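You operate a simulated robot arm through the tools that you are given. There is no shell and no other tool. Be economical: measure what you need, move in short steps, check, and stop when the job is done.

You run a simulated two-armed robot. Do the job below in one go: nothing can be reset, and whatever is moved stays where it is left.

## Task
Wipe up the oil, then try the pump: close the wheel, pump past 200 bar and open it fully.
Fine: use the orange cloth and put it back; the door stays closed; the plunger is back up at the end. What is to be rubbed or washed off counts as gone when no trace of it is left.

The check looks at the end state, three seconds after you hand in, the way a careful person would. Anything else that was tipped, shoved, dropped, spilled or broken makes it a failure. Flat cloth is picked up by pressing the open fingertips on it (5 to 10 N) and closing them slowly along it; thin cloth reads only 2 to 8 mm in the jaws.

## Robot
Two 7-joint arms with fingered hands on one trunk, on a base that drives. Base frame: it is fixed to the floor where the robot stands at the start and does not move with it; the origin is under the middle of the robot, x ahead of it, y to its left, z up. Lengths are in mm, angles in degrees, forces in N, time in s.
The left shoulder is at the start at [102, 116, 1087], the right one opposite. Places, roughly: bend press [800, 100, 1200]; oil stain [1300, 0, 900]; pump lever [1200, 200, 1100]; release wheel [1300, 200, 1000]. Payload 5 kg a hand.
Tool frame (each hand has its own): the origin (TCP) lies between the finger pads and is the grasp point; the fingertips stand 37 mm ahead of it; z points along the fingers, y is the line along which they close. Largest opening 124 mm; the body of the gripper starts 43 mm behind the TCP. The gripper is a hand of 3 fingers: y runs from the thumb to the fingers, the wrist lies at [-21, -116, -203] in the tool frame.
Orientation is told as [roll, pitch, yaw] about the base's x, y, z axes, in that order, counted from this pose: with the fingers straight down and the wrist toward the robot, the tool's x, y and z point along [0, 1, 0], [1, 0, 0] and [0, 0, -1] of the base frame.

## Interface
- The arms move only by the tool jog_arm. It takes "left_series", "right_series" or both (then of equal length, played together; a hand with none holds still); each is text: rows parted by semicolons, each of 6 numbers parted by spaces: the shift along the tool's x, y, z in cm, then the turn, a rotation vector about the tool's x, y, z in degrees. In form: tx ty tz ax ay az; .... A call has 1 to 10 rows; each row is the pose to reach, as a shift and turn from the pose commanded when the call began, along the tool's axes at that moment. A row lasts 0.2 s, in which the tool goes at most 50 mm and 8.6 degrees; a call with a longer step from one row to the next is refused whole. Where a pose cannot be reached the arm comes as near as it can. A force on the tool above 40 N (or 10 N above the force at the start of the call, whichever is more), or a blocked arm, ends the call early, and 0.2 s more pass. In this call time passes only in rows, and 0.2 s behind the last. It gives the time, the measured TCP pose, the force on the tool (base axes), the opening and the grip force at its end, in the units of the frame above (readings bear some noise), with the torque about the TCP (base axes, N m) and any sound that the robot's microphone picked up, and new pictures: "views" is both (left out), scene, wrist or none (wrist: the cameras of the hands that moved).
- Cameras (640 x 400 px; columns grow to the right, rows downward): "scene" is now at [276.1, -5.7, 1272.7]; the picture's right is [0.08, -1.00, -0.01], its down [-0.29, -0.01, -0.96] and it looks along [0.95, 0.08, -0.29] (base axes); focal length 214 px, centre (320, 200). "left" rides on the left gripper at [-72, -104, -154] in its tool frame; the picture's right is [-0.83, -0.26, 0.49], its down [0.51, -0.72, 0.47] and it looks along [0.23, 0.64, 0.73] (tool axes); focal length 243 px, centre (320, 200). "right" rides on the right gripper at [72, -104, -154] in its tool frame; the picture's right is [-0.83, 0.26, -0.49], its down [-0.51, -0.72, 0.47] and it looks along [-0.23, 0.64, 0.73] (tool axes); focal length 243 px, centre (320, 200). There is no depth. A picture from a camera that has moved, and an enlarged one, comes with that camera's place and axes in the base frame and with its lens.
- slide_trunk(by): slides the trunk up (or, below 0, down) by that many mm; the arms and the scene camera ride with it, the base frame stays. It gives what a move gives, with no picture.
- base_move(legs): drives the robot by 1 to 6 legs, each [ahead, left, turn to the left] in mm, mm and degrees, along the robot's own axes; the way and the turn of a leg run together, so that a leg with both is an arc; at most 1500 mm and 180 degrees a leg. The arms and the cameras ride along, it lands a little off, and it stops where it bumps. It gives what a move gives, and a new picture of the scene camera.
- move_fingers(index, middle, thumb_bend, thumb_turn, hand): sets how far each is bent, from 0 (flat) to 1 (curled in); at 0.3 the hand is open as for a grip, at 0.7 the pads meet at the TCP. One left out holds its place. A second passes; each finger stops where it meets its share of the squeeze, and holds until it gets a number again. It is the only way to open and close the hand. It gives what a move gives, with no picture; readings hold the bend of each and the force on the fingers (four entries, about 0 where the hand has none), thumb and palm. thumb_turn goes from beside the hand (0) to across from the fingers (1), as for a grip.
- turn_head(pan, tilt): turns the head with the scene camera to pan (to the left, within 80 degrees either way) and tilt (down, from -29 to 69), counted from straight ahead of the robot. It gives what a move gives, and a new picture of the scene camera.
- inspect(camera, box): a new picture of the part [left, top, right, bottom] of that camera's present view, enlarged. It takes no simulated time.
- hand_in(): hands the job in; it is judged then, once.

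Go step by step. Nothing tells you exact positions but the pictures and the camera data: compare them with the known pose of the tool, close in by small moves and look again before you grip or let go. The budget is 120 turns and 260 pictures, counting those below and the enlarged ones. Unless the task says otherwise, let go and move clear before handing in, and close with one line.

The tools are called after ">>>" as a command line: name --argument value ..., lists and objects as JSON in quotes. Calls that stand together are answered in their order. jog_arm: Moves the arms, as the interface text tells. Its arguments: {"type":"object","properties":{"left_series":{"type":"string"},"right_series":{"type":"string"},"views":{"type":"string","enum":["both","scene","wrist","none"]}},"required":[]} The other tools are called the same way: slide_trunk (by) slides the trunk up or down; move_fingers (index, middle, thumb_bend, thumb_turn, hand) moves the fingers one by one; base_move (legs) drives the base; turn_head (pan, tilt) turns the head that bears the scene camera; inspect (camera, box) takes an enlarged picture of a part of a camera's view; hand_in () hands the job in.

At the start:

```text
t: 0.0
left_tool_pos: [766.1, 319.3, 1450.5]
left_orientation: [0.6, 0.2, -0.2]
left_wrist_force: [0.4, 0.4, 0.3]
left_torque: [0.02, 0.02, -0.01]
left_finger_gap: 123.6
left_grip_force: 0.0
left_shape: jaw
left_bend: [0.3, 0.3, 0.3, 0.98]
left_finger forces: [0.1, 0.0, 0.0, 0.0, 0.0, 0.0]
right_tool_pos: [668.8, -254.7, 1445.0]
right_orientation: [0.6, 0.1, -0.1]
right_wrist_force: [-0.1, -0.6, 1.1]
right_torque: [-0.01, 0.02, 0.02]
right_finger_gap: 124.0
right_grip_force: 0.1
right_shape: jaw
right_bend: [0.3, 0.3, 0.3, 0.98]
right_finger forces: [0.0, 0.1, 0.0, 0.0, 0.0, 0.1]
trunk travel left (down, up): [-275.0, 288.0]
robot x, y, heading: [0.6, -4.6, -0.0]
head pan, tilt: [4.9, 16.9]
```

scene: 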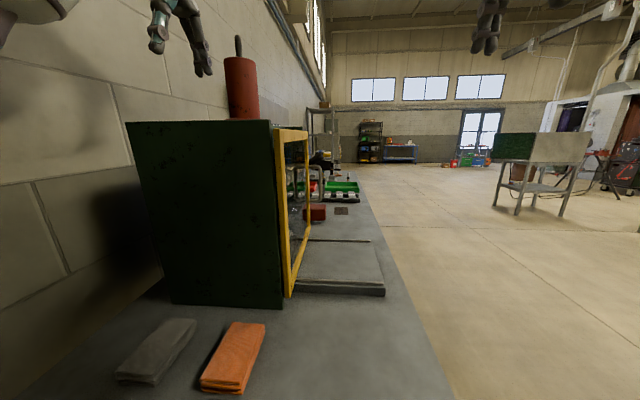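
right: 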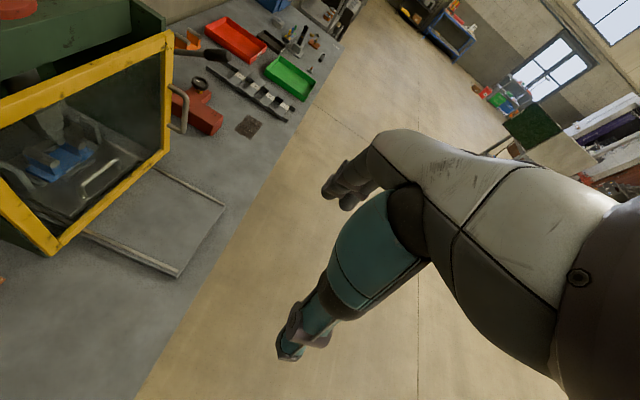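
left: 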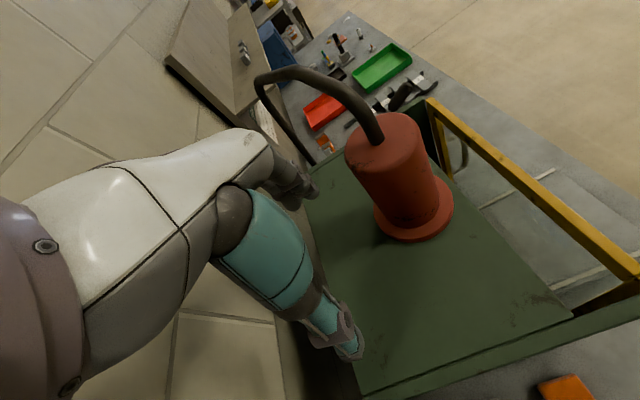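

I see the press box ahead, the orange cloth at about [540, 170, 900], the oil stain near [1300, -20, 900], and the red pump behind the press. I'll look at them more closely before moving.

>>> inspect --camera "right" --box '[120, 0, 360, 150]'

>>> inspect --camera "scene" --box '[240, 120, 400, 300]'

>>> turn_head --pan 15 --tilt 55

```text
2.67 times, centred on (240, 75) of right
camera zoom: at [563.8, -185.0, 1599.7], right [0.26, -0.84, 0.48], down [-0.72, -0.5, -0.48], along [0.64, -0.23, -0.74], focal length 647 px, centre (533, 533)
```

zoom: 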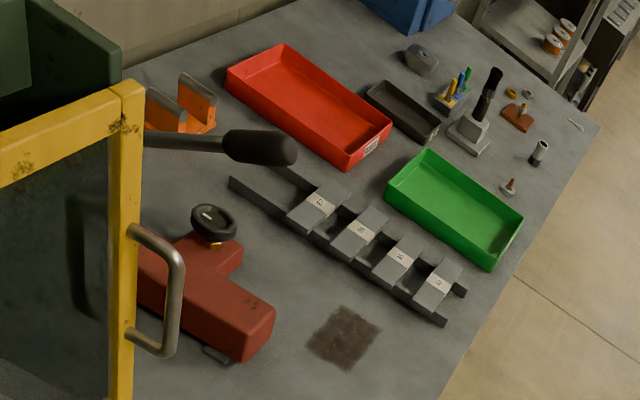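

```text
2.22 times, centred on (320, 210) of scene
camera zoom: at [276.1, -5.7, 1272.7], right [0.08, -1.0, -0.01], down [-0.29, -0.01, -0.96], along [0.95, 0.08, -0.29], focal length 477 px, centre (320, 178)
```

zoom: 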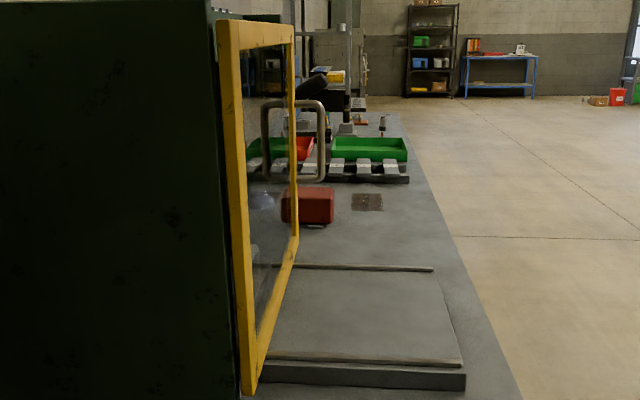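

```text
t: 1.0
left_tool_pos: [766.6, 319.2, 1450.2]
left_orientation: [0.6, 0.2, -0.3]
left_wrist_force: [0.3, 0.1, -0.4]
left_torque: [-0.02, -0.03, 0.0]
left_finger_gap: 123.6
left_grip_force: 0.1
left_shape: jaw
left_bend: [0.3, 0.3, 0.3, 0.98]
left_finger forces: [0.1, 0.1, 0.0, 0.0, 0.0, 0.0]
right_tool_pos: [666.3, -255.3, 1446.8]
right_orientation: [0.5, 0.0, -0.2]
right_wrist_force: [0.7, -0.4, -0.7]
right_torque: [-0.01, 0.01, 0.04]
right_finger_gap: 123.9
right_grip_force: 0.0
right_shape: jaw
right_bend: [0.3, 0.3, 0.3, 0.98]
right_finger forces: [0.0, 0.0, 0.0, 0.1, 0.0, 0.0]
trunk travel left (down, up): [-275.0, 288.0]
robot x, y, heading: [0.4, 0.1, -0.2]
head pan, tilt: [15.0, 55.0]
camera scene: at [251.8, 6.2, 1216.0], right [0.26, -0.97, -0.01], down [-0.79, -0.2, -0.57], along [0.55, 0.16, -0.82], focal length 214 px, centre (320, 200)
```

scene: 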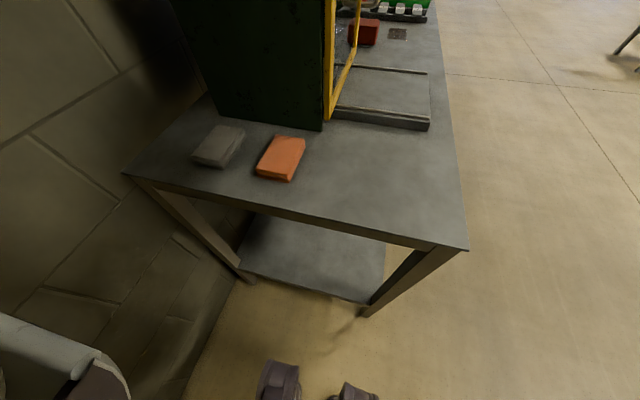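

The cloth is a folded pad about 90 x 70 mm around [530, 164], and the bench's front edge is at y≈-176. I'll back off, go around to the bench's open side and face it.

>>> base_move --legs '[[-300, 0, 0], [0, -620, 0], [0, 0, 90], [0, -570, 0]]'

>>> turn_head --pan -20 --tilt 35

```text
t: 17.4
left_tool_pos: [-83.9, 161.1, 1449.6]
left_orientation: [0.0, 0.0, 90.8]
left_wrist_force: [1.0, -0.1, -0.3]
left_torque: [-0.01, 0.03, 0.0]
left_finger_gap: 123.8
left_grip_force: 0.1
left_shape: jaw
left_bend: [0.3, 0.3, 0.3, 0.97]
left_finger forces: [0.0, 0.0, 0.0, 0.0, 0.0, 0.1]
right_tool_pos: [494.9, 72.7, 1450.5]
right_orientation: [0.0, 0.0, 90.9]
right_wrist_force: [-0.4, -0.5, -0.5]
right_torque: [-0.02, 0.0, -0.05]
right_finger_gap: 123.7
right_grip_force: 0.0
right_shape: jaw
right_bend: [0.3, 0.3, 0.3, 0.98]
right_finger forces: [0.0, 0.0, 0.1, 0.1, 0.0, 0.1]
trunk travel left (down, up): [-275.0, 288.0]
robot x, y, heading: [266.9, -595.0, 91.3]
head pan, tilt: [15.0, 55.0]
camera scene: at [243.2, -348.5, 1216.4], right [0.96, 0.27, 0.0], down [0.22, -0.79, -0.57], along [-0.16, 0.55, -0.82], focal length 214 px, centre (320, 200)
```

scene: 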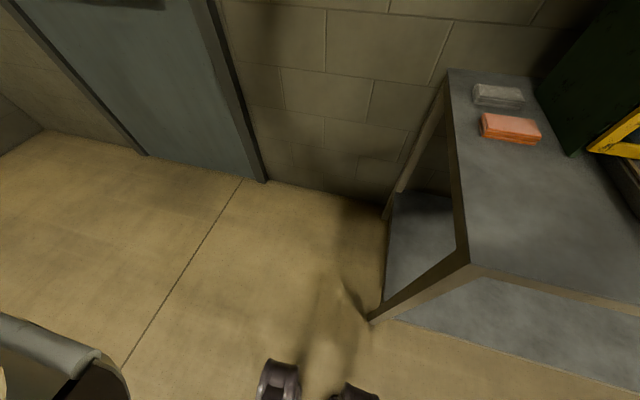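

```text
t: 18.4
left_tool_pos: [-82.6, 161.0, 1449.1]
left_orientation: [0.0, 0.0, 90.9]
left_wrist_force: [-0.5, 0.1, -0.5]
left_torque: [0.01, 0.01, -0.03]
left_finger_gap: 124.1
left_grip_force: 0.0
left_shape: jaw
left_bend: [0.3, 0.3, 0.3, 0.97]
left_finger forces: [0.0, 0.0, 0.0, 0.0, 0.0, 0.1]
right_tool_pos: [493.9, 72.3, 1449.8]
right_orientation: [0.0, 0.0, 90.8]
right_wrist_force: [0.5, -0.1, -0.3]
right_torque: [0.05, 0.02, 0.0]
right_finger_gap: 123.7
right_grip_force: 0.0
right_shape: jaw
right_bend: [0.3, 0.3, 0.3, 0.98]
right_finger forces: [0.1, 0.0, 0.1, 0.0, 0.0, 0.0]
trunk travel left (down, up): [-275.0, 288.0]
robot x, y, heading: [261.6, -597.9, 91.2]
head pan, tilt: [-20.0, 35.0]
camera scene: at [291.9, -334.6, 1244.6], right [0.94, -0.33, 0.0], down [-0.19, -0.54, -0.82], along [0.27, 0.77, -0.57], focal length 214 px, centre (320, 200)
```

scene: 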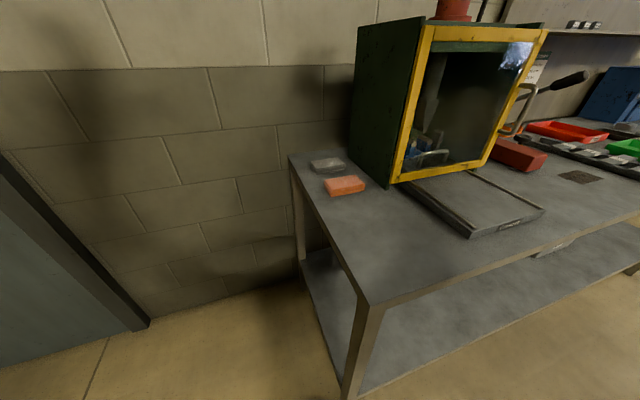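

The cloth is visible now; I'll zoom in to triangulate it before approaching.

>>> inspect --camera "scene" --box '[290, 140, 402, 210]'

>>> jog_arm --right_series "-1 2 4.5 0 0 0;-2 4 9 0 0 0;-3 6 13.5 0 0 0;-3.5 7 18 0 0 0;-3.5 7 22.5 0 0 0;-3.5 7 27 0 0 0;-3.5 7 31 0 0 0;-3.5 7 35 0 0 0;-3.5 7 39 0 0 0"

```text
5.71 times, centred on (346, 175) of scene
camera zoom: at [291.9, -334.6, 1244.6], right [0.94, -0.33, 0.0], down [-0.19, -0.54, -0.82], along [0.27, 0.77, -0.57], focal length 1226 px, centre (171, 343)
```

zoom: 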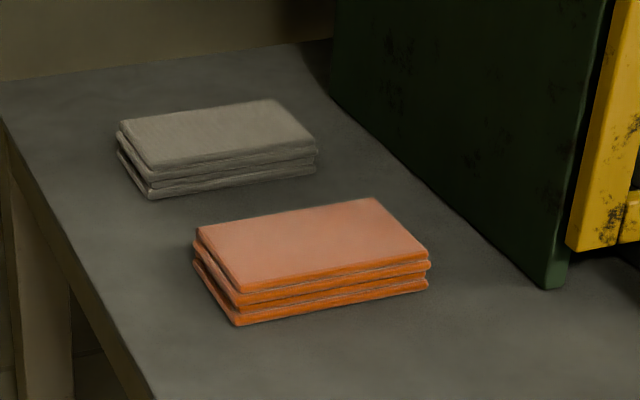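

```text
refused: row 1 steps farther than a row can; nothing moved
```

The folded pad spans x 491–594, y 129–196 and is about 25 mm thick. I'll bring the right hand over it.

>>> jog_arm --right_series "-1 2 4 0 0 0;-2 4 8 0 0 0;-3 6 12 0 0 0;-4 7.5 16 0 0 0;-4.8 9 20 0 0 0;-4.8 9 24.5 0 0 0;-4.8 9 29 0 0 0;-4.8 9 33 0 0 0;-4.8 9 37 0 0 0;-4.8 9 41 0 0 0"

```text
t: 20.6
left_tool_pos: [-82.7, 162.1, 1448.1]
left_orientation: [0.1, 0.1, 90.8]
left_wrist_force: [1.2, 0.4, 0.1]
left_torque: [0.01, 0.03, -0.01]
left_finger_gap: 124.0
left_grip_force: 0.0
left_shape: jaw
left_bend: [0.3, 0.3, 0.3, 0.97]
left_finger forces: [0.0, 0.0, 0.1, 0.1, 0.0, 0.0]
right_tool_pos: [537.6, 162.7, 1035.7]
right_orientation: [0.0, 0.0, 90.8]
right_wrist_force: [0.2, -0.2, -0.6]
right_torque: [0.0, 0.02, 0.02]
right_finger_gap: 124.1
right_grip_force: 0.0
right_shape: jaw
right_bend: [0.3, 0.3, 0.3, 0.98]
right_finger forces: [0.0, 0.0, 0.0, 0.0, 0.0, 0.0]
trunk travel left (down, up): [-275.0, 288.0]
robot x, y, heading: [264.2, -595.5, 90.8]
head pan, tilt: [-20.0, 35.0]
camera scene: at [292.4, -333.6, 1244.4], right [0.94, -0.33, 0.0], down [-0.19, -0.54, -0.82], along [0.27, 0.77, -0.57], focal length 214 px, centre (320, 200)
camera right: at [466.8, 58.7, 1189.6], right [0.83, 0.27, 0.49], down [0.52, -0.71, -0.47], along [0.22, 0.64, -0.73], focal length 243 px, centre (320, 200)
```

scene: 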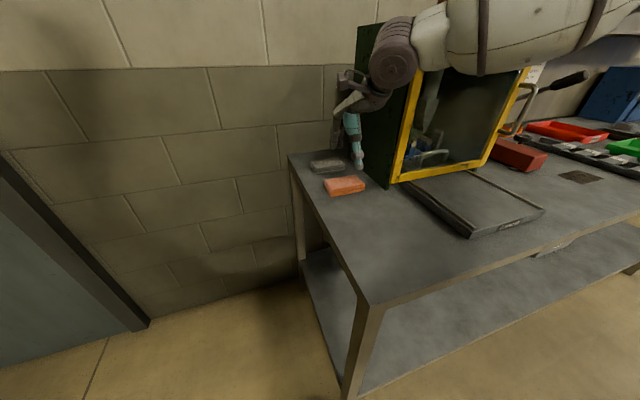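
right: 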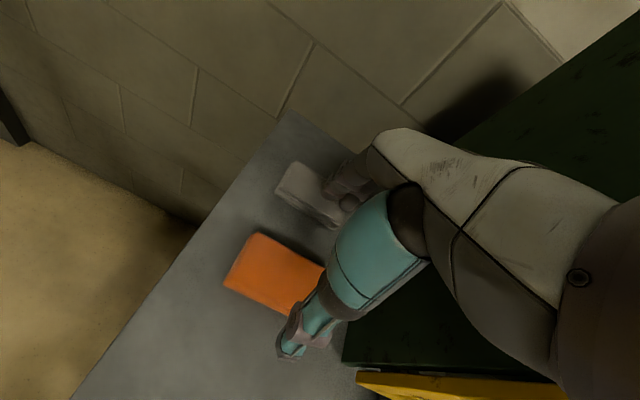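

The projection puts the grasp point right over the cloth, with the fingers straddling it. Lowering most of the way and checking again.

>>> jog_arm --right_series "-0.4 0 3 0 0 0;-0.4 0 5 0 0 0;-0.4 0 7 0 0 0;-0.4 0 8 0 0 0"

>>> inspect --camera "scene" --box '[290, 120, 418, 200]'

```text
t: 21.6
left_tool_pos: [-82.5, 162.0, 1449.0]
left_orientation: [0.1, 0.1, 90.8]
left_wrist_force: [1.0, 0.3, 0.2]
left_torque: [0.0, 0.03, 0.0]
left_finger_gap: 123.7
left_grip_force: 0.2
left_shape: jaw
left_bend: [0.3, 0.3, 0.3, 0.97]
left_finger forces: [0.0, 0.0, 0.0, 0.1, 0.0, 0.0]
right_tool_pos: [544.4, 165.4, 957.9]
right_orientation: [0.0, 0.0, 90.8]
right_wrist_force: [0.6, -1.2, 0.6]
right_torque: [-0.01, -0.01, -0.03]
right_finger_gap: 123.9
right_grip_force: 0.1
right_shape: jaw
right_bend: [0.3, 0.3, 0.3, 0.98]
right_finger forces: [0.1, 0.0, 0.0, 0.0, 0.1, 0.0]
trunk travel left (down, up): [-275.0, 288.0]
robot x, y, heading: [264.1, -595.7, 91.1]
head pan, tilt: [-20.0, 35.0]
camera scene: at [292.4, -334.2, 1244.5], right [0.94, -0.33, 0.0], down [-0.19, -0.54, -0.82], along [0.27, 0.77, -0.57], focal length 214 px, centre (320, 200)
camera right: at [472.8, 60.9, 1111.4], right [0.83, 0.27, 0.49], down [0.52, -0.71, -0.47], along [0.22, 0.64, -0.73], focal length 243 px, centre (320, 200)
```

scene: 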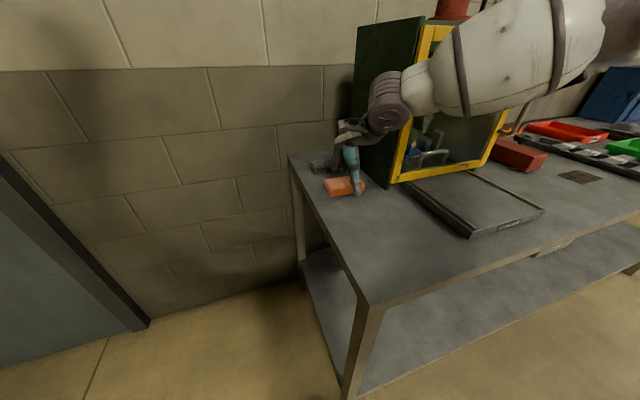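
right: 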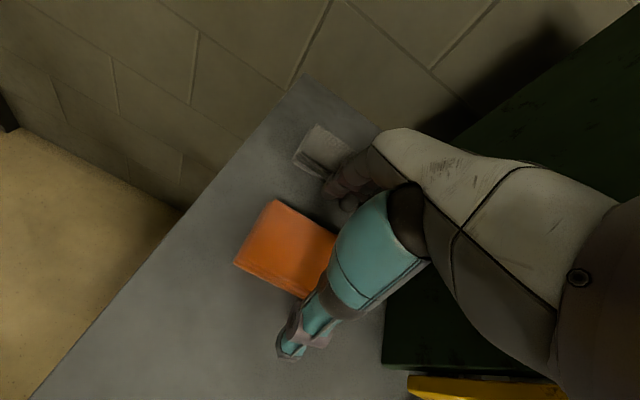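

```text
5.00 times, centred on (354, 160) of scene
camera zoom: at [292.4, -334.2, 1244.5], right [0.94, -0.33, 0.0], down [-0.19, -0.54, -0.82], along [0.27, 0.77, -0.57], focal length 1072 px, centre (150, 400)
```

zoom: 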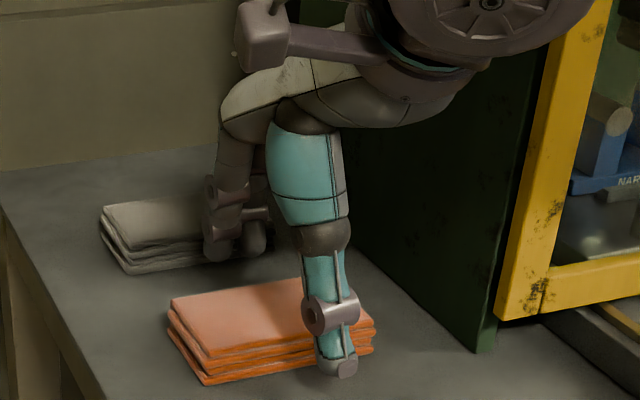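

The fingers sit close to the grey cloth, so I'll close the opening to about 95 mm and shift slightly before going down.

>>> move_fingers --hand "right" --index 0.4 --middle 0.4 --thumb_bend 0.38

>>> jog_arm --right_series "0.8 -0.2 0 0 0 0"

>>> inspect --camera "scene" --box '[290, 120, 418, 200]'

>>> inspect --camera "right" --box '[200, 100, 440, 380]'

```text
t: 22.6
left_tool_pos: [-83.7, 160.5, 1448.7]
left_orientation: [0.0, 0.0, 90.8]
left_wrist_force: [0.7, -0.1, 0.3]
left_torque: [0.02, 0.0, 0.02]
left_finger_gap: 123.9
left_grip_force: 0.1
left_shape: jaw
left_bend: [0.3, 0.3, 0.3, 0.97]
left_finger forces: [0.1, 0.0, 0.0, 0.0, 0.0, 0.0]
right_tool_pos: [544.6, 164.9, 958.2]
right_orientation: [0.0, 0.0, 90.7]
right_wrist_force: [0.3, 0.8, 0.0]
right_torque: [0.01, -0.01, 0.02]
right_finger_gap: 102.1
right_grip_force: 0.1
right_shape: fingers
right_bend: [0.4, 0.4, 0.38, 0.98]
right_finger forces: [0.1, 0.0, 0.0, 0.0, 0.1, 0.0]
trunk travel left (down, up): [-275.0, 288.0]
robot x, y, heading: [265.9, -597.0, 90.8]
head pan, tilt: [-20.0, 35.0]
```

```text
t: 23.0
left_tool_pos: [-84.5, 160.7, 1447.9]
left_orientation: [0.0, 0.0, 90.9]
left_wrist_force: [-1.1, -0.1, -0.5]
left_torque: [0.0, -0.01, 0.02]
left_finger_gap: 124.0
left_grip_force: 0.0
left_shape: jaw
left_bend: [0.3, 0.3, 0.3, 0.97]
left_finger forces: [0.0, 0.0, 0.1, 0.0, 0.0, 0.1]
right_tool_pos: [535.3, 162.9, 959.7]
right_orientation: [0.0, 0.0, 90.8]
right_wrist_force: [-1.3, 1.0, -0.2]
right_torque: [-0.01, 0.01, 0.0]
right_finger_gap: 102.3
right_grip_force: 0.1
right_shape: fingers
right_bend: [0.4, 0.4, 0.38, 0.98]
right_finger forces: [0.1, 0.1, 0.0, 0.1, 0.0, 0.0]
trunk travel left (down, up): [-275.0, 288.0]
robot x, y, heading: [263.6, -594.2, 90.9]
head pan, tilt: [-20.0, 35.0]
camera scene: at [291.5, -334.6, 1244.6], right [0.94, -0.33, 0.0], down [-0.19, -0.54, -0.82], along [0.27, 0.77, -0.57], focal length 214 px, centre (320, 200)
camera right: at [463.7, 58.7, 1112.5], right [0.83, 0.27, 0.49], down [0.52, -0.71, -0.47], along [0.22, 0.64, -0.73], focal length 243 px, centre (320, 200)
```

scene: 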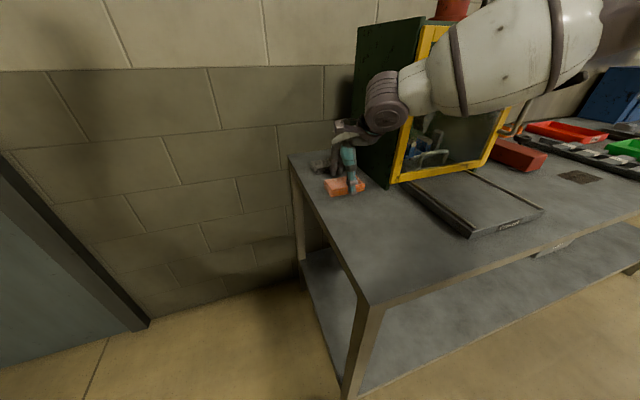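
right: 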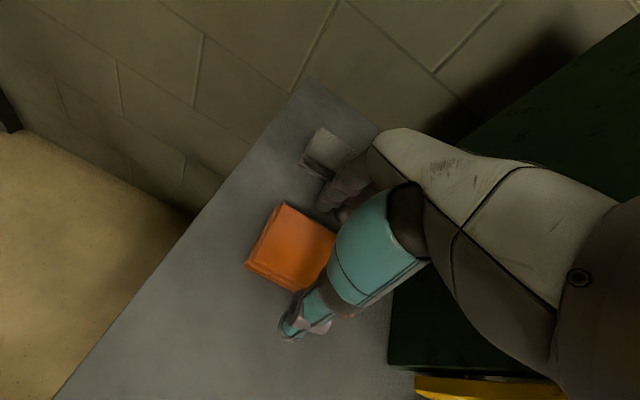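

```text
5.00 times, centred on (354, 160) of scene
camera zoom: at [291.5, -334.6, 1244.6], right [0.94, -0.33, 0.0], down [-0.19, -0.54, -0.82], along [0.27, 0.77, -0.57], focal length 1072 px, centre (150, 400)
```

zoom: 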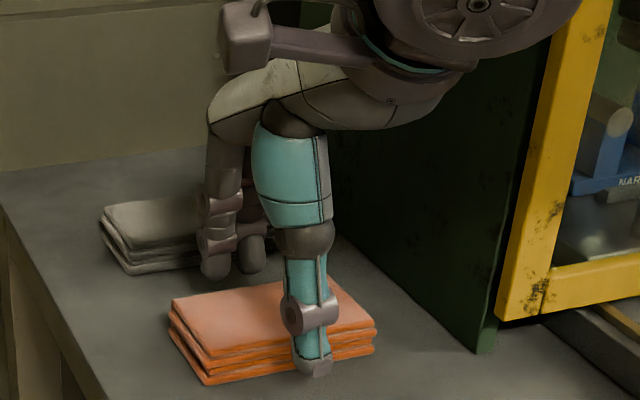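

```text
1.43 times, centred on (320, 240) of right
camera zoom: at [463.7, 58.7, 1112.5], right [0.83, 0.27, 0.49], down [0.52, -0.71, -0.47], along [0.22, 0.64, -0.73], focal length 347 px, centre (320, 143)
```

zoom: 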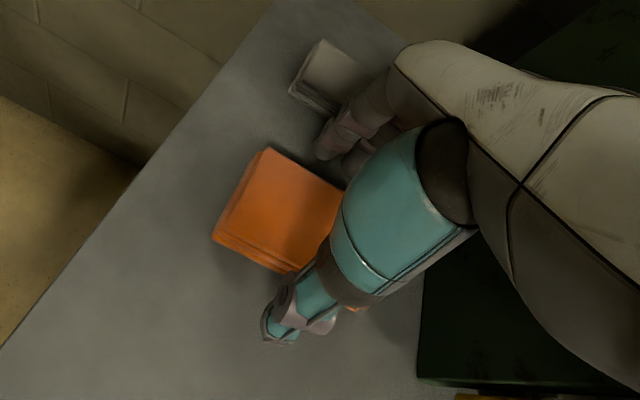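

The fingers straddle the pad with clearance from the grey cloth. Going down gently until near the bench.

>>> jog_arm --right_series "0 0 0.5 0 0 0;0 0 1 0 0 0;0 0 1.4 0 0 0;0 0 1.7 0 0 0" --views "none"

>>> inspect --camera "scene" --box '[290, 120, 418, 200]'

```text
t: 24.0
left_tool_pos: [-83.1, 161.7, 1449.2]
left_orientation: [0.0, -0.1, 90.8]
left_wrist_force: [0.0, 1.0, 0.4]
left_torque: [0.0, -0.02, 0.01]
left_finger_gap: 124.1
left_grip_force: 0.0
left_shape: jaw
left_bend: [0.3, 0.3, 0.3, 0.97]
left_finger forces: [0.1, 0.1, 0.1, 0.0, 0.1, 0.1]
right_tool_pos: [536.1, 163.0, 942.2]
right_orientation: [0.0, 0.0, 90.8]
right_wrist_force: [-0.4, -0.8, -0.6]
right_torque: [0.01, -0.02, 0.0]
right_finger_gap: 102.5
right_grip_force: 0.1
right_shape: fingers
right_bend: [0.4, 0.4, 0.38, 0.98]
right_finger forces: [0.1, 0.0, 0.0, 0.1, 0.0, 0.1]
trunk travel left (down, up): [-275.0, 288.0]
robot x, y, heading: [265.2, -592.7, 90.8]
head pan, tilt: [-20.0, 35.0]
```

```text
5.00 times, centred on (354, 160) of scene
camera zoom: at [292.1, -334.5, 1244.6], right [0.94, -0.33, 0.0], down [-0.19, -0.54, -0.82], along [0.27, 0.77, -0.57], focal length 1072 px, centre (150, 400)
```

zoom: 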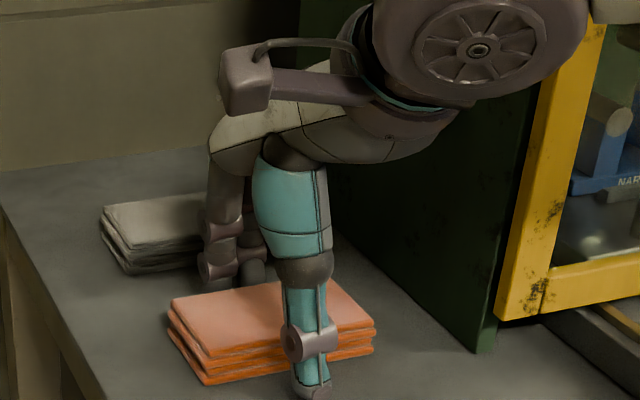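

Still no contact and the tips are a few millimetres above the bench. Lowering slightly, then closing in steps.

>>> jog_arm --right_series "0 0 0.2 0 0 0;0 0 0.4 0 0 0" --views "none"

>>> move_fingers --hand "right" --index 0.48 --middle 0.48 --thumb_bend 0.48

>>> move_fingers --hand "right" --index 0.58 --middle 0.58 --thumb_bend 0.58

>>> inspect --camera "scene" --box '[290, 120, 418, 200]'

```text
t: 24.6
left_tool_pos: [-82.7, 157.7, 1450.2]
left_orientation: [0.1, 0.0, 90.8]
left_wrist_force: [0.0, 0.6, -0.4]
left_torque: [-0.02, 0.01, 0.0]
left_finger_gap: 124.0
left_grip_force: 0.0
left_shape: jaw
left_bend: [0.3, 0.3, 0.3, 0.97]
left_finger forces: [0.0, 0.0, 0.0, 0.0, 0.0, 0.0]
right_tool_pos: [537.2, 162.2, 940.9]
right_orientation: [0.0, -0.4, 90.9]
right_wrist_force: [1.2, -0.5, 12.5]
right_torque: [0.74, -0.19, -0.05]
right_finger_gap: 102.5
right_grip_force: 6.4
right_shape: fingers
right_bend: [0.4, 0.39, 0.38, 0.98]
right_finger forces: [0.0, 12.8, 0.0, 0.1, 0.0, 0.1]
trunk travel left (down, up): [-275.0, 288.0]
robot x, y, heading: [265.0, -595.6, 91.0]
head pan, tilt: [-20.0, 35.0]
```

```text
t: 25.6
left_tool_pos: [-84.6, 158.0, 1450.3]
left_orientation: [-0.1, -0.1, 90.8]
left_wrist_force: [0.1, 0.2, -0.4]
left_torque: [-0.02, 0.02, 0.0]
left_finger_gap: 123.5
left_grip_force: 0.1
left_shape: jaw
left_bend: [0.3, 0.3, 0.3, 0.97]
left_finger forces: [0.0, 0.0, 0.1, 0.1, 0.0, 0.0]
right_tool_pos: [535.8, 161.2, 939.8]
right_orientation: [-0.1, -0.3, 90.9]
right_wrist_force: [0.1, 7.4, 30.6]
right_torque: [2.15, -0.35, 0.06]
right_finger_gap: 74.8
right_grip_force: 15.8
right_shape: fingers
right_bend: [0.48, 0.4, 0.48, 0.98]
right_finger forces: [0.3, 30.7, 0.1, 0.1, 0.0, 0.0]
trunk travel left (down, up): [-275.0, 288.0]
robot x, y, heading: [262.1, -591.9, 91.1]
head pan, tilt: [-20.0, 35.0]
```

```text
t: 26.6
left_tool_pos: [-84.6, 157.4, 1449.7]
left_orientation: [0.0, -0.1, 90.8]
left_wrist_force: [0.1, -0.3, 0.0]
left_torque: [0.0, -0.01, 0.01]
left_finger_gap: 123.8
left_grip_force: 0.0
left_shape: jaw
left_bend: [0.3, 0.3, 0.3, 0.97]
left_finger forces: [0.0, 0.0, 0.0, 0.0, 0.0, 0.1]
right_tool_pos: [535.4, 160.7, 941.6]
right_orientation: [0.0, -0.3, 90.9]
right_wrist_force: [0.4, 8.1, 34.3]
right_torque: [2.35, -0.24, 0.05]
right_finger_gap: 69.0
right_grip_force: 24.7
right_shape: fingers
right_bend: [0.49, 0.39, 0.52, 0.97]
right_finger forces: [12.5, 29.2, 0.0, 0.0, 7.2, 0.0]
trunk travel left (down, up): [-275.0, 288.0]
robot x, y, heading: [260.4, -594.7, 90.8]
head pan, tilt: [-20.0, 35.0]
```

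```text
5.00 times, centred on (354, 160) of scene
camera zoom: at [290.8, -337.4, 1245.3], right [0.94, -0.33, 0.0], down [-0.19, -0.54, -0.82], along [0.27, 0.78, -0.57], focal length 1072 px, centre (150, 400)
```

zoom: 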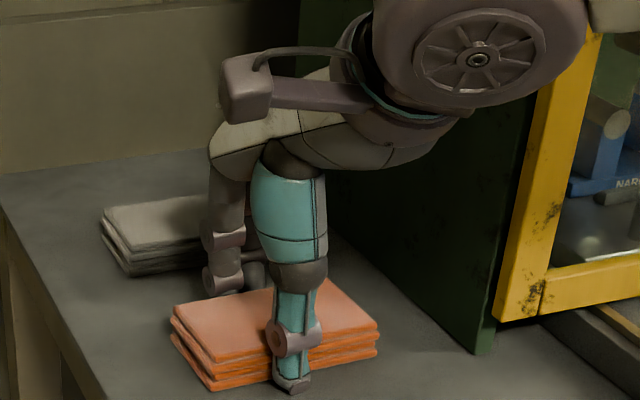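

The middle fingertip is pressing on the bench while index and thumb have met the cloth. I'll raise a few millimetres and close again.

>>> jog_arm --right_series "0 0 -0.3 0 0 0;0 0 -0.6 0 0 0" --views "none"

>>> move_fingers --hand "right" --index 0.6 --middle 0.6 --thumb_bend 0.6

>>> inspect --camera "scene" --box '[290, 120, 418, 200]'

```text
t: 27.2
left_tool_pos: [-84.2, 159.2, 1449.9]
left_orientation: [0.0, 0.0, 90.8]
left_wrist_force: [0.3, 0.4, 0.4]
left_torque: [0.02, 0.04, -0.05]
left_finger_gap: 123.9
left_grip_force: 0.1
left_shape: jaw
left_bend: [0.3, 0.3, 0.3, 0.97]
left_finger forces: [0.0, 0.0, 0.1, 0.0, 0.0, 0.1]
right_tool_pos: [537.5, 158.5, 942.9]
right_orientation: [-0.1, 0.2, 90.7]
right_wrist_force: [-1.2, 4.5, 13.7]
right_torque: [0.93, -0.12, 0.08]
right_finger_gap: 68.8
right_grip_force: 15.2
right_shape: fingers
right_bend: [0.49, 0.42, 0.52, 0.97]
right_finger forces: [8.3, 13.8, 0.0, 0.0, 8.4, 0.0]
trunk travel left (down, up): [-275.0, 288.0]
robot x, y, heading: [262.7, -594.2, 91.1]
head pan, tilt: [-20.0, 35.0]
```

```text
t: 28.2
left_tool_pos: [-83.2, 159.5, 1449.7]
left_orientation: [0.1, 0.0, 90.8]
left_wrist_force: [-0.6, -0.6, -0.5]
left_torque: [0.02, -0.02, -0.01]
left_finger_gap: 124.0
left_grip_force: 0.1
left_shape: jaw
left_bend: [0.3, 0.3, 0.3, 0.97]
left_finger forces: [0.0, 0.1, 0.0, 0.1, 0.0, 0.0]
right_tool_pos: [537.7, 160.0, 944.1]
right_orientation: [0.0, 0.0, 90.8]
right_wrist_force: [1.2, 2.5, 7.0]
right_torque: [0.36, -0.12, -0.02]
right_finger_gap: 68.3
right_grip_force: 19.6
right_shape: fingers
right_bend: [0.51, 0.53, 0.52, 0.96]
right_finger forces: [8.6, 14.7, 0.0, 0.0, 16.0, 0.0]
trunk travel left (down, up): [-275.0, 288.0]
robot x, y, heading: [263.5, -595.3, 90.6]
head pan, tilt: [-20.0, 35.0]
```

```text
5.00 times, centred on (354, 160) of scene
camera zoom: at [291.8, -335.1, 1244.7], right [0.94, -0.33, 0.0], down [-0.19, -0.54, -0.82], along [0.27, 0.77, -0.57], focal length 1072 px, centre (150, 400)
```

zoom: 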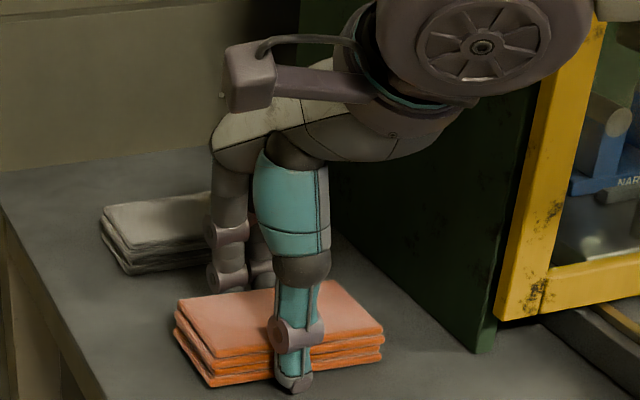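

All three fingers now grip the pad (gap 68 mm, 20 N). Lifting slowly to test.

>>> jog_arm --right_series "0 0 -1 0 0 0;0 0 -3 0 0 0;0 0 -6 0 0 0;0 0 -10 0 0 0;0 0 -14 0 0 0"

```text
t: 29.4
left_tool_pos: [-83.7, 157.9, 1448.9]
left_orientation: [0.0, 0.0, 90.8]
left_wrist_force: [-0.6, -0.3, 0.7]
left_torque: [0.01, 0.0, 0.04]
left_finger_gap: 124.1
left_grip_force: 0.0
left_shape: jaw
left_bend: [0.3, 0.3, 0.3, 0.97]
left_finger forces: [0.0, 0.0, 0.1, 0.0, 0.0, 0.0]
right_tool_pos: [535.1, 160.7, 1086.5]
right_orientation: [0.0, -0.1, 90.9]
right_wrist_force: [-0.1, 0.1, 0.2]
right_torque: [0.02, -0.05, 0.0]
right_finger_gap: 68.6
right_grip_force: 16.7
right_shape: fingers
right_bend: [0.52, 0.54, 0.52, 0.96]
right_finger forces: [8.3, 8.2, 0.0, 0.0, 16.5, 0.0]
trunk travel left (down, up): [-275.0, 288.0]
robot x, y, heading: [265.5, -593.6, 90.9]
head pan, tilt: [-20.0, 35.0]
camera scene: at [291.5, -335.7, 1244.9], right [0.94, -0.33, 0.0], down [-0.19, -0.54, -0.82], along [0.27, 0.77, -0.57], focal length 214 px, centre (320, 200)
camera right: at [463.3, 56.9, 1239.9], right [0.83, 0.27, 0.49], down [0.52, -0.71, -0.47], along [0.22, 0.65, -0.73], focal length 243 px, centre (320, 200)
```

scene: 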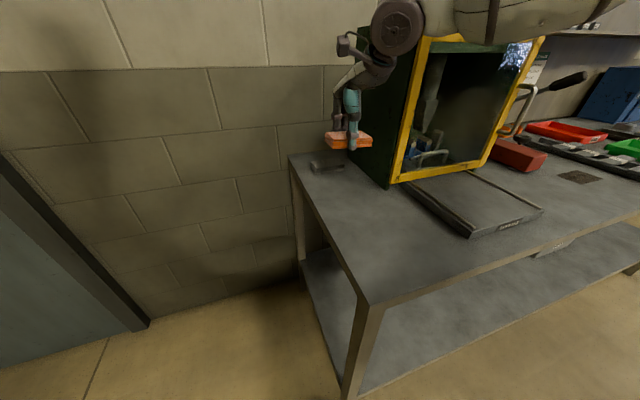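
right: 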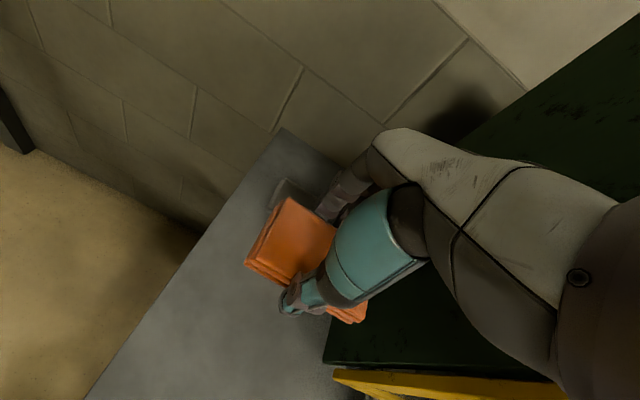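

The cloth is held. I'll back away from the bench, drive along it to the stain, and come forward partway.

>>> base_move --legs '[[-380, 0, 0], [0, -760, 0], [120, 0, 0]]'

```text
t: 39.2
left_tool_pos: [676.2, -103.9, 1450.0]
left_orientation: [0.1, -0.1, 90.4]
left_wrist_force: [0.7, -0.1, -0.5]
left_torque: [0.03, 0.01, -0.03]
left_finger_gap: 123.7
left_grip_force: 0.1
left_shape: jaw
left_bend: [0.3, 0.3, 0.3, 0.97]
left_finger forces: [0.0, 0.0, 0.0, 0.1, 0.0, 0.0]
right_tool_pos: [1294.5, -106.6, 1087.0]
right_orientation: [0.0, -0.1, 90.4]
right_wrist_force: [0.0, -0.2, 0.4]
right_torque: [0.02, -0.01, -0.01]
right_finger_gap: 68.1
right_grip_force: 16.1
right_shape: fingers
right_bend: [0.52, 0.54, 0.52, 0.96]
right_finger forces: [8.4, 8.2, 0.0, 0.0, 16.5, 0.0]
trunk travel left (down, up): [-275.0, 288.0]
robot x, y, heading: [1018.7, -864.7, 90.7]
head pan, tilt: [-20.0, 35.0]
camera scene: at [1047.3, -602.0, 1245.1], right [0.94, -0.34, 0.0], down [-0.19, -0.54, -0.82], along [0.27, 0.77, -0.57], focal length 214 px, centre (320, 200)
```

scene: 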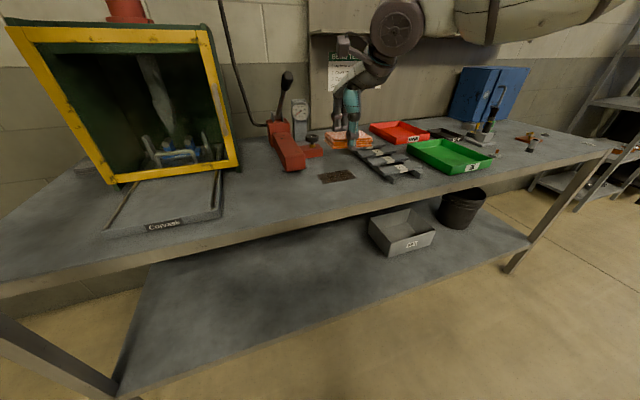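

I'm near the stain; zooming in for details on the stain, the parts beside it and the pump with its gauge.

>>> inspect --camera "scene" --box '[240, 60, 440, 200]'

>>> inspect --camera "scene" --box '[0, 0, 320, 200]'

>>> inspect --camera "right" --box '[0, 0, 640, 400]'

```text
2.86 times, centred on (340, 130) of scene
camera zoom: at [1047.3, -602.0, 1245.1], right [0.94, -0.34, 0.0], down [-0.19, -0.54, -0.82], along [0.27, 0.77, -0.57], focal length 613 px, centre (263, 400)
```

zoom: 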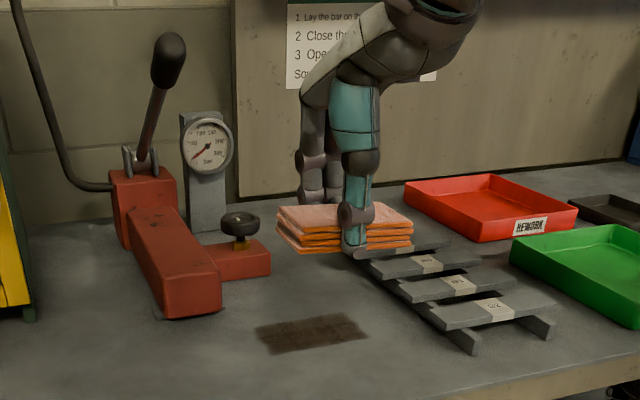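

```text
2.00 times, centred on (160, 100) of scene
camera zoom: at [1047.3, -602.0, 1245.1], right [0.94, -0.34, 0.0], down [-0.19, -0.54, -0.82], along [0.27, 0.77, -0.57], focal length 429 px, centre (640, 400)
```

zoom: 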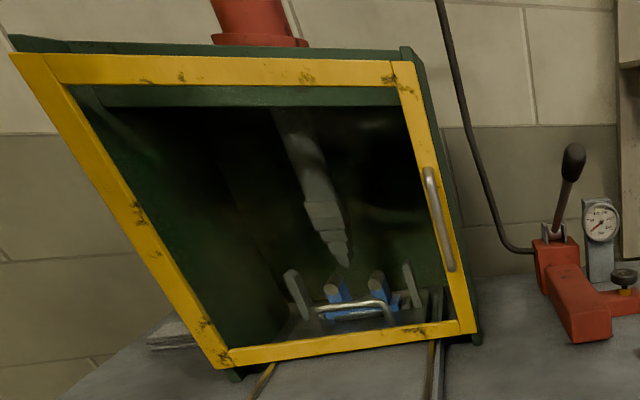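

```text
1.00 times, centred on (320, 200) of right (not enlarged: the box is as wide or as high as the picture)
camera zoom: at [1222.1, -210.7, 1240.1], right [0.83, 0.27, 0.49], down [0.51, -0.72, -0.47], along [0.23, 0.64, -0.73], focal length 243 px, centre (320, 200)
```

zoom: 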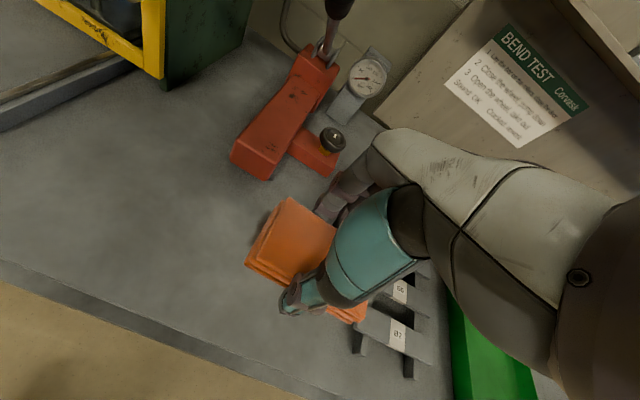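

The stain spans x 1250–1368, y −57…3, clear of the pump foot (y > 73) and the bar rack (x > 1425). Bringing the pad down just above it.

>>> jog_arm --right_series "0 2 4 0 0 0;0 4 8 0 0 0;0.2 6 11 0 0 0;0.2 6.5 12.5 0 0 0;0.2 6.5 13.2 0 0 0"

>>> inspect --camera "scene" --box '[240, 100, 440, 225]'

```text
t: 40.5
left_tool_pos: [676.7, -103.1, 1449.9]
left_orientation: [0.0, 0.0, 90.3]
left_wrist_force: [0.9, -0.4, 0.4]
left_torque: [0.0, -0.01, -0.01]
left_finger_gap: 123.8
left_grip_force: 0.2
left_shape: jaw
left_bend: [0.3, 0.3, 0.3, 0.97]
left_finger forces: [0.0, 0.0, 0.0, 0.0, 0.0, 0.1]
right_tool_pos: [1292.9, -40.2, 953.4]
right_orientation: [0.0, 0.0, 90.3]
right_wrist_force: [0.2, -0.3, -0.2]
right_torque: [-0.03, -0.03, 0.01]
right_finger_gap: 68.2
right_grip_force: 16.7
right_shape: fingers
right_bend: [0.52, 0.54, 0.52, 0.96]
right_finger forces: [8.3, 8.1, 0.0, 0.1, 16.4, 0.0]
trunk travel left (down, up): [-275.0, 288.0]
robot x, y, heading: [1017.4, -859.5, 90.6]
head pan, tilt: [-20.0, 35.0]
camera scene: at [1047.3, -600.3, 1244.6], right [0.94, -0.34, 0.0], down [-0.19, -0.54, -0.82], along [0.27, 0.77, -0.57], focal length 214 px, centre (320, 200)
camera right: at [1219.5, -144.7, 1107.3], right [0.83, 0.27, 0.49], down [0.51, -0.72, -0.47], along [0.23, 0.64, -0.73], focal length 243 px, centre (320, 200)
```

scene: 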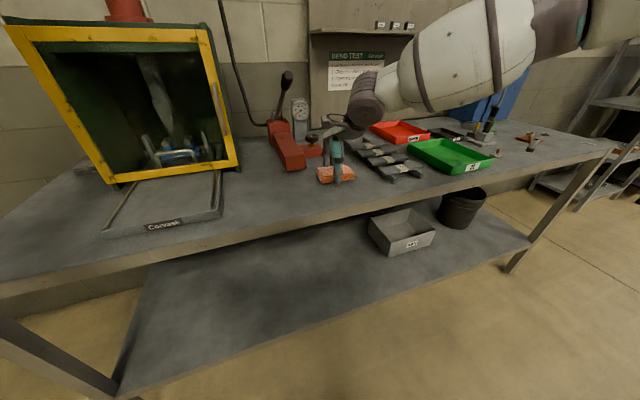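
right: 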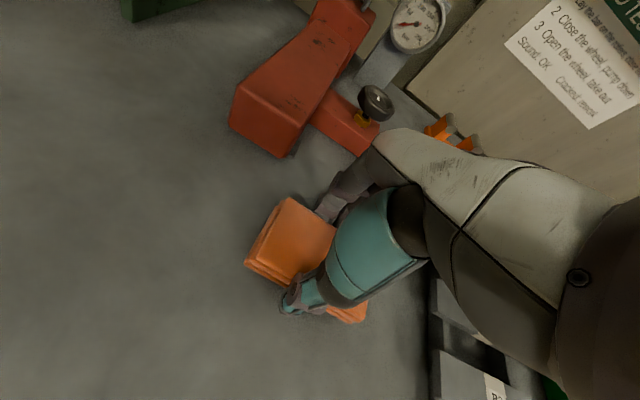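

```text
3.20 times, centred on (340, 162) of scene
camera zoom: at [1047.3, -600.3, 1244.6], right [0.94, -0.34, 0.0], down [-0.19, -0.54, -0.82], along [0.27, 0.77, -0.57], focal length 686 px, centre (256, 320)
```

zoom: 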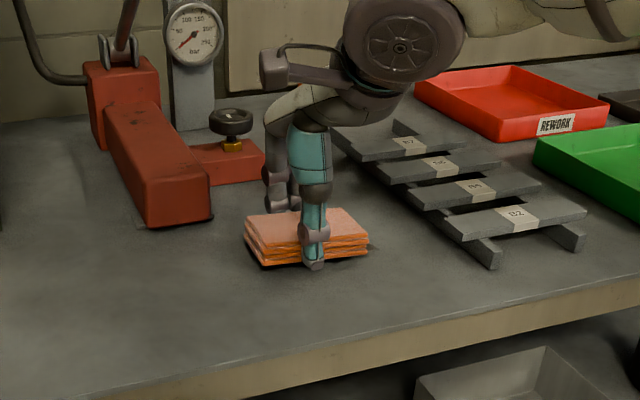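

The pad sits right over the stain. Pressing it down gently to gauge the contact force.

>>> jog_arm --right_series "0 0 0.5 0 0 0;0 0 0.9 0 0 0;0 0 1.1 0 0 0" --views "none"

```text
t: 41.2
left_tool_pos: [675.5, -103.1, 1449.6]
left_orientation: [0.1, 0.0, 90.4]
left_wrist_force: [-0.2, 0.7, -0.4]
left_torque: [-0.02, -0.01, -0.04]
left_finger_gap: 123.8
left_grip_force: 0.0
left_shape: jaw
left_bend: [0.3, 0.3, 0.3, 0.97]
left_finger forces: [0.0, 0.0, 0.0, 0.0, 0.2, 0.0]
right_tool_pos: [1290.5, -39.7, 943.8]
right_orientation: [0.0, -0.2, 90.4]
right_wrist_force: [-0.3, 2.6, 8.0]
right_torque: [0.43, -0.14, -0.01]
right_finger_gap: 68.2
right_grip_force: 20.4
right_shape: fingers
right_bend: [0.52, 0.54, 0.51, 0.96]
right_finger forces: [8.5, 16.1, 0.0, 0.0, 16.1, 0.0]
trunk travel left (down, up): [-275.0, 288.0]
robot x, y, heading: [1017.6, -858.8, 90.3]
head pan, tilt: [-20.0, 35.0]
```

8 N contact. Now rubbing back and forth over the full stain.

>>> jog_arm --right_series "-3 0 0.05 0 0 0;-5.5 0 0.05 0 0 0;-2 0.5 0.05 0 0 0;1.5 1 0.05 0 0 0;-2 1.3 0.05 0 0 0;-5.5 2 0.05 0 0 0;-2 2.5 0.05 0 0 0;1.5 3 0.05 0 0 0;-2 3 0.05 0 0 0;-5.5 3 0.05 0 0 0" --views "wrist"

>>> jog_arm --right_series "3.5 0 0 0 0 0;7 -1 0 0 0 0;3.5 -1.5 0 0 0 0;0 -2 0 0 0 0;3.5 -3 0 0 0 0;7 -3.5 0 0 0 0;3.5 -3.5 0 0 0 0;0 -3 0 0 0 0;3.5 -1.5 0 0 0 0;7 -1 0 0 0 0" --views "wrist"

```text
t: 43.5
left_tool_pos: [677.5, -106.5, 1450.3]
left_orientation: [0.1, -0.1, 90.3]
left_wrist_force: [0.5, 0.2, 0.3]
left_torque: [-0.02, 0.05, 0.03]
left_finger_gap: 124.1
left_grip_force: 0.0
left_shape: jaw
left_bend: [0.3, 0.3, 0.3, 0.97]
left_finger forces: [0.1, 0.0, 0.0, 0.1, 0.0, 0.0]
right_tool_pos: [1348.7, -12.3, 942.9]
right_orientation: [0.0, -0.1, 90.5]
right_wrist_force: [-3.3, -2.2, 15.0]
right_torque: [0.47, -0.09, 0.06]
right_finger_gap: 68.3
right_grip_force: 26.4
right_shape: fingers
right_bend: [0.53, 0.54, 0.51, 0.96]
right_finger forces: [7.5, 26.6, 0.0, 0.1, 18.2, 0.0]
trunk travel left (down, up): [-275.0, 288.0]
robot x, y, heading: [1017.5, -859.0, 90.2]
head pan, tilt: [-20.0, 35.0]
camera right: at [1276.8, -116.2, 1096.2], right [0.83, 0.27, 0.49], down [0.51, -0.72, -0.47], along [0.23, 0.64, -0.73], focal length 243 px, centre (320, 200)
```

right: 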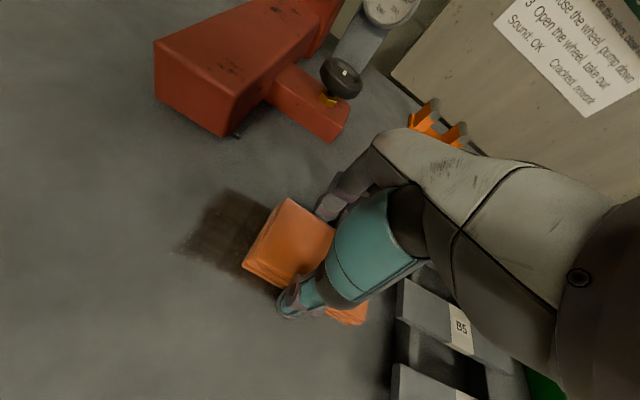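

```text
t: 45.6
left_tool_pos: [673.8, -105.3, 1449.3]
left_orientation: [0.0, -0.2, 90.4]
left_wrist_force: [-1.1, 0.6, 1.0]
left_torque: [-0.01, -0.01, -0.01]
left_finger_gap: 124.0
left_grip_force: 0.0
left_shape: jaw
left_bend: [0.3, 0.3, 0.3, 0.97]
left_finger forces: [0.1, 0.0, 0.0, 0.0, 0.0, 0.0]
right_tool_pos: [1276.0, -21.7, 943.0]
right_orientation: [0.0, -0.2, 90.5]
right_wrist_force: [2.7, 2.2, 18.6]
right_torque: [0.76, -0.32, -0.07]
right_finger_gap: 68.3
right_grip_force: 25.5
right_shape: fingers
right_bend: [0.53, 0.54, 0.51, 0.96]
right_finger forces: [8.6, 27.0, 0.1, 0.1, 16.6, 0.0]
trunk travel left (down, up): [-275.0, 288.0]
robot x, y, heading: [1016.4, -862.6, 90.2]
head pan, tilt: [-20.0, 35.0]
camera right: at [1202.7, -125.8, 1095.8], right [0.83, 0.27, 0.49], down [0.51, -0.72, -0.47], along [0.23, 0.65, -0.73], focal length 243 px, centre (320, 200)
```

right: 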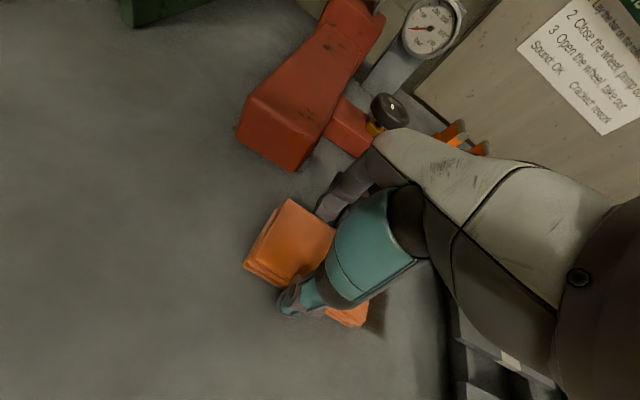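

The stain is fading but still visible; more strokes follow.

>>> jog_arm --right_series "-3.5 0 0 0 0 0;-7 0 0 0 0 0;-3.5 -0.5 0 0 0 0;0 -1 0 0 0 0;-3.5 -1.5 0 0 0 0;-7 -2 0 0 0 0;-3.5 -1 0 0 0 0;0 0 0 0 0 0;-3.5 0.5 0 0 0 0;-7 1 0 0 0 0" --views "none"

>>> jog_arm --right_series "3.5 0 0 0 0 0;7 -0.5 0 0 0 0;3.5 -1 0 0 0 0;0 -1.5 0 0 0 0;3.5 -2 0 0 0 0;7 -2.5 0 0 0 0;3.5 -3 0 0 0 0;0 -3 0 0 0 0;3.5 -2 0 0 0 0;7 -1 0 0 0 0" --views "none"

>>> jog_arm --right_series "-3.5 0 0 0 0 0;-7 0 0 0 0 0;-3.5 -0.5 0 0 0 0;0 -1 0 0 0 0;-3.5 -1.5 0 0 0 0;-7 -2 0 0 0 0;-3.5 -1 0 0 0 0;0 0 0 0 0 0;-3.5 0.5 0 0 0 0;-7 1 0 0 0 0" --views "wrist"

```text
t: 47.9
left_tool_pos: [676.7, -104.3, 1449.7]
left_orientation: [0.1, -0.1, 90.3]
left_wrist_force: [0.1, 0.4, 0.3]
left_torque: [0.05, 0.03, -0.02]
left_finger_gap: 123.8
left_grip_force: 0.0
left_shape: jaw
left_bend: [0.3, 0.3, 0.3, 0.97]
left_finger forces: [0.1, 0.1, 0.0, 0.0, 0.0, 0.1]
right_tool_pos: [1346.1, -10.8, 943.6]
right_orientation: [0.1, -0.1, 90.4]
right_wrist_force: [1.3, -2.8, 10.0]
right_torque: [0.25, -0.19, -0.05]
right_finger_gap: 68.3
right_grip_force: 22.6
right_shape: fingers
right_bend: [0.53, 0.55, 0.51, 0.96]
right_finger forces: [7.4, 20.4, 0.1, 0.0, 17.8, 0.1]
trunk travel left (down, up): [-275.0, 288.0]
robot x, y, heading: [1016.6, -860.2, 90.3]
head pan, tilt: [-20.0, 35.0]
```

```text
t: 50.0
left_tool_pos: [674.3, -103.6, 1448.1]
left_orientation: [0.1, 0.0, 90.4]
left_wrist_force: [-0.4, -0.1, -0.4]
left_torque: [0.01, 0.0, 0.0]
left_finger_gap: 123.8
left_grip_force: 0.1
left_shape: jaw
left_bend: [0.3, 0.3, 0.3, 0.97]
left_finger forces: [0.1, 0.1, 0.0, 0.0, 0.0, 0.0]
right_tool_pos: [1273.8, -20.5, 943.0]
right_orientation: [-0.2, -0.1, 90.5]
right_wrist_force: [-1.8, 0.0, 10.3]
right_torque: [0.31, -0.04, 0.02]
right_finger_gap: 68.4
right_grip_force: 20.2
right_shape: fingers
right_bend: [0.53, 0.54, 0.51, 0.96]
right_finger forces: [8.1, 17.8, 0.0, 0.0, 16.2, 0.0]
trunk travel left (down, up): [-275.0, 288.0]
robot x, y, heading: [1013.8, -866.6, 90.5]
head pan, tilt: [-20.0, 35.0]
```

```text
t: 52.2
left_tool_pos: [675.4, -105.2, 1450.9]
left_orientation: [-0.1, -0.1, 90.5]
left_wrist_force: [0.3, 0.6, 0.2]
left_torque: [0.01, -0.01, 0.01]
left_finger_gap: 123.9
left_grip_force: 0.0
left_shape: jaw
left_bend: [0.3, 0.3, 0.3, 0.97]
left_finger forces: [0.0, 0.0, 0.1, 0.1, 0.1, 0.1]
right_tool_pos: [1346.4, -10.1, 943.4]
right_orientation: [0.1, -0.4, 90.5]
right_wrist_force: [-2.0, -1.4, 19.5]
right_torque: [0.6, -0.15, 0.08]
right_finger_gap: 68.4
right_grip_force: 28.9
right_shape: fingers
right_bend: [0.53, 0.54, 0.51, 0.95]
right_finger forces: [7.0, 32.0, 0.0, 0.0, 19.0, 0.0]
trunk travel left (down, up): [-275.0, 288.0]
robot x, y, heading: [1017.2, -858.2, 90.5]
head pan, tilt: [-20.0, 35.0]
camera right: at [1273.8, -115.0, 1095.5], right [0.83, 0.27, 0.49], down [0.51, -0.72, -0.47], along [0.23, 0.65, -0.73], focal length 243 px, centre (320, 200)
```

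right: 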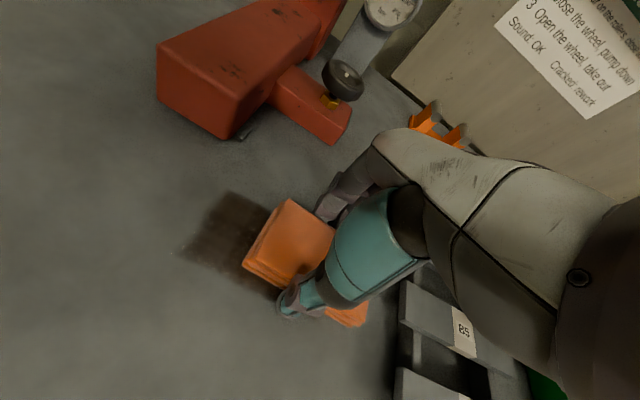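

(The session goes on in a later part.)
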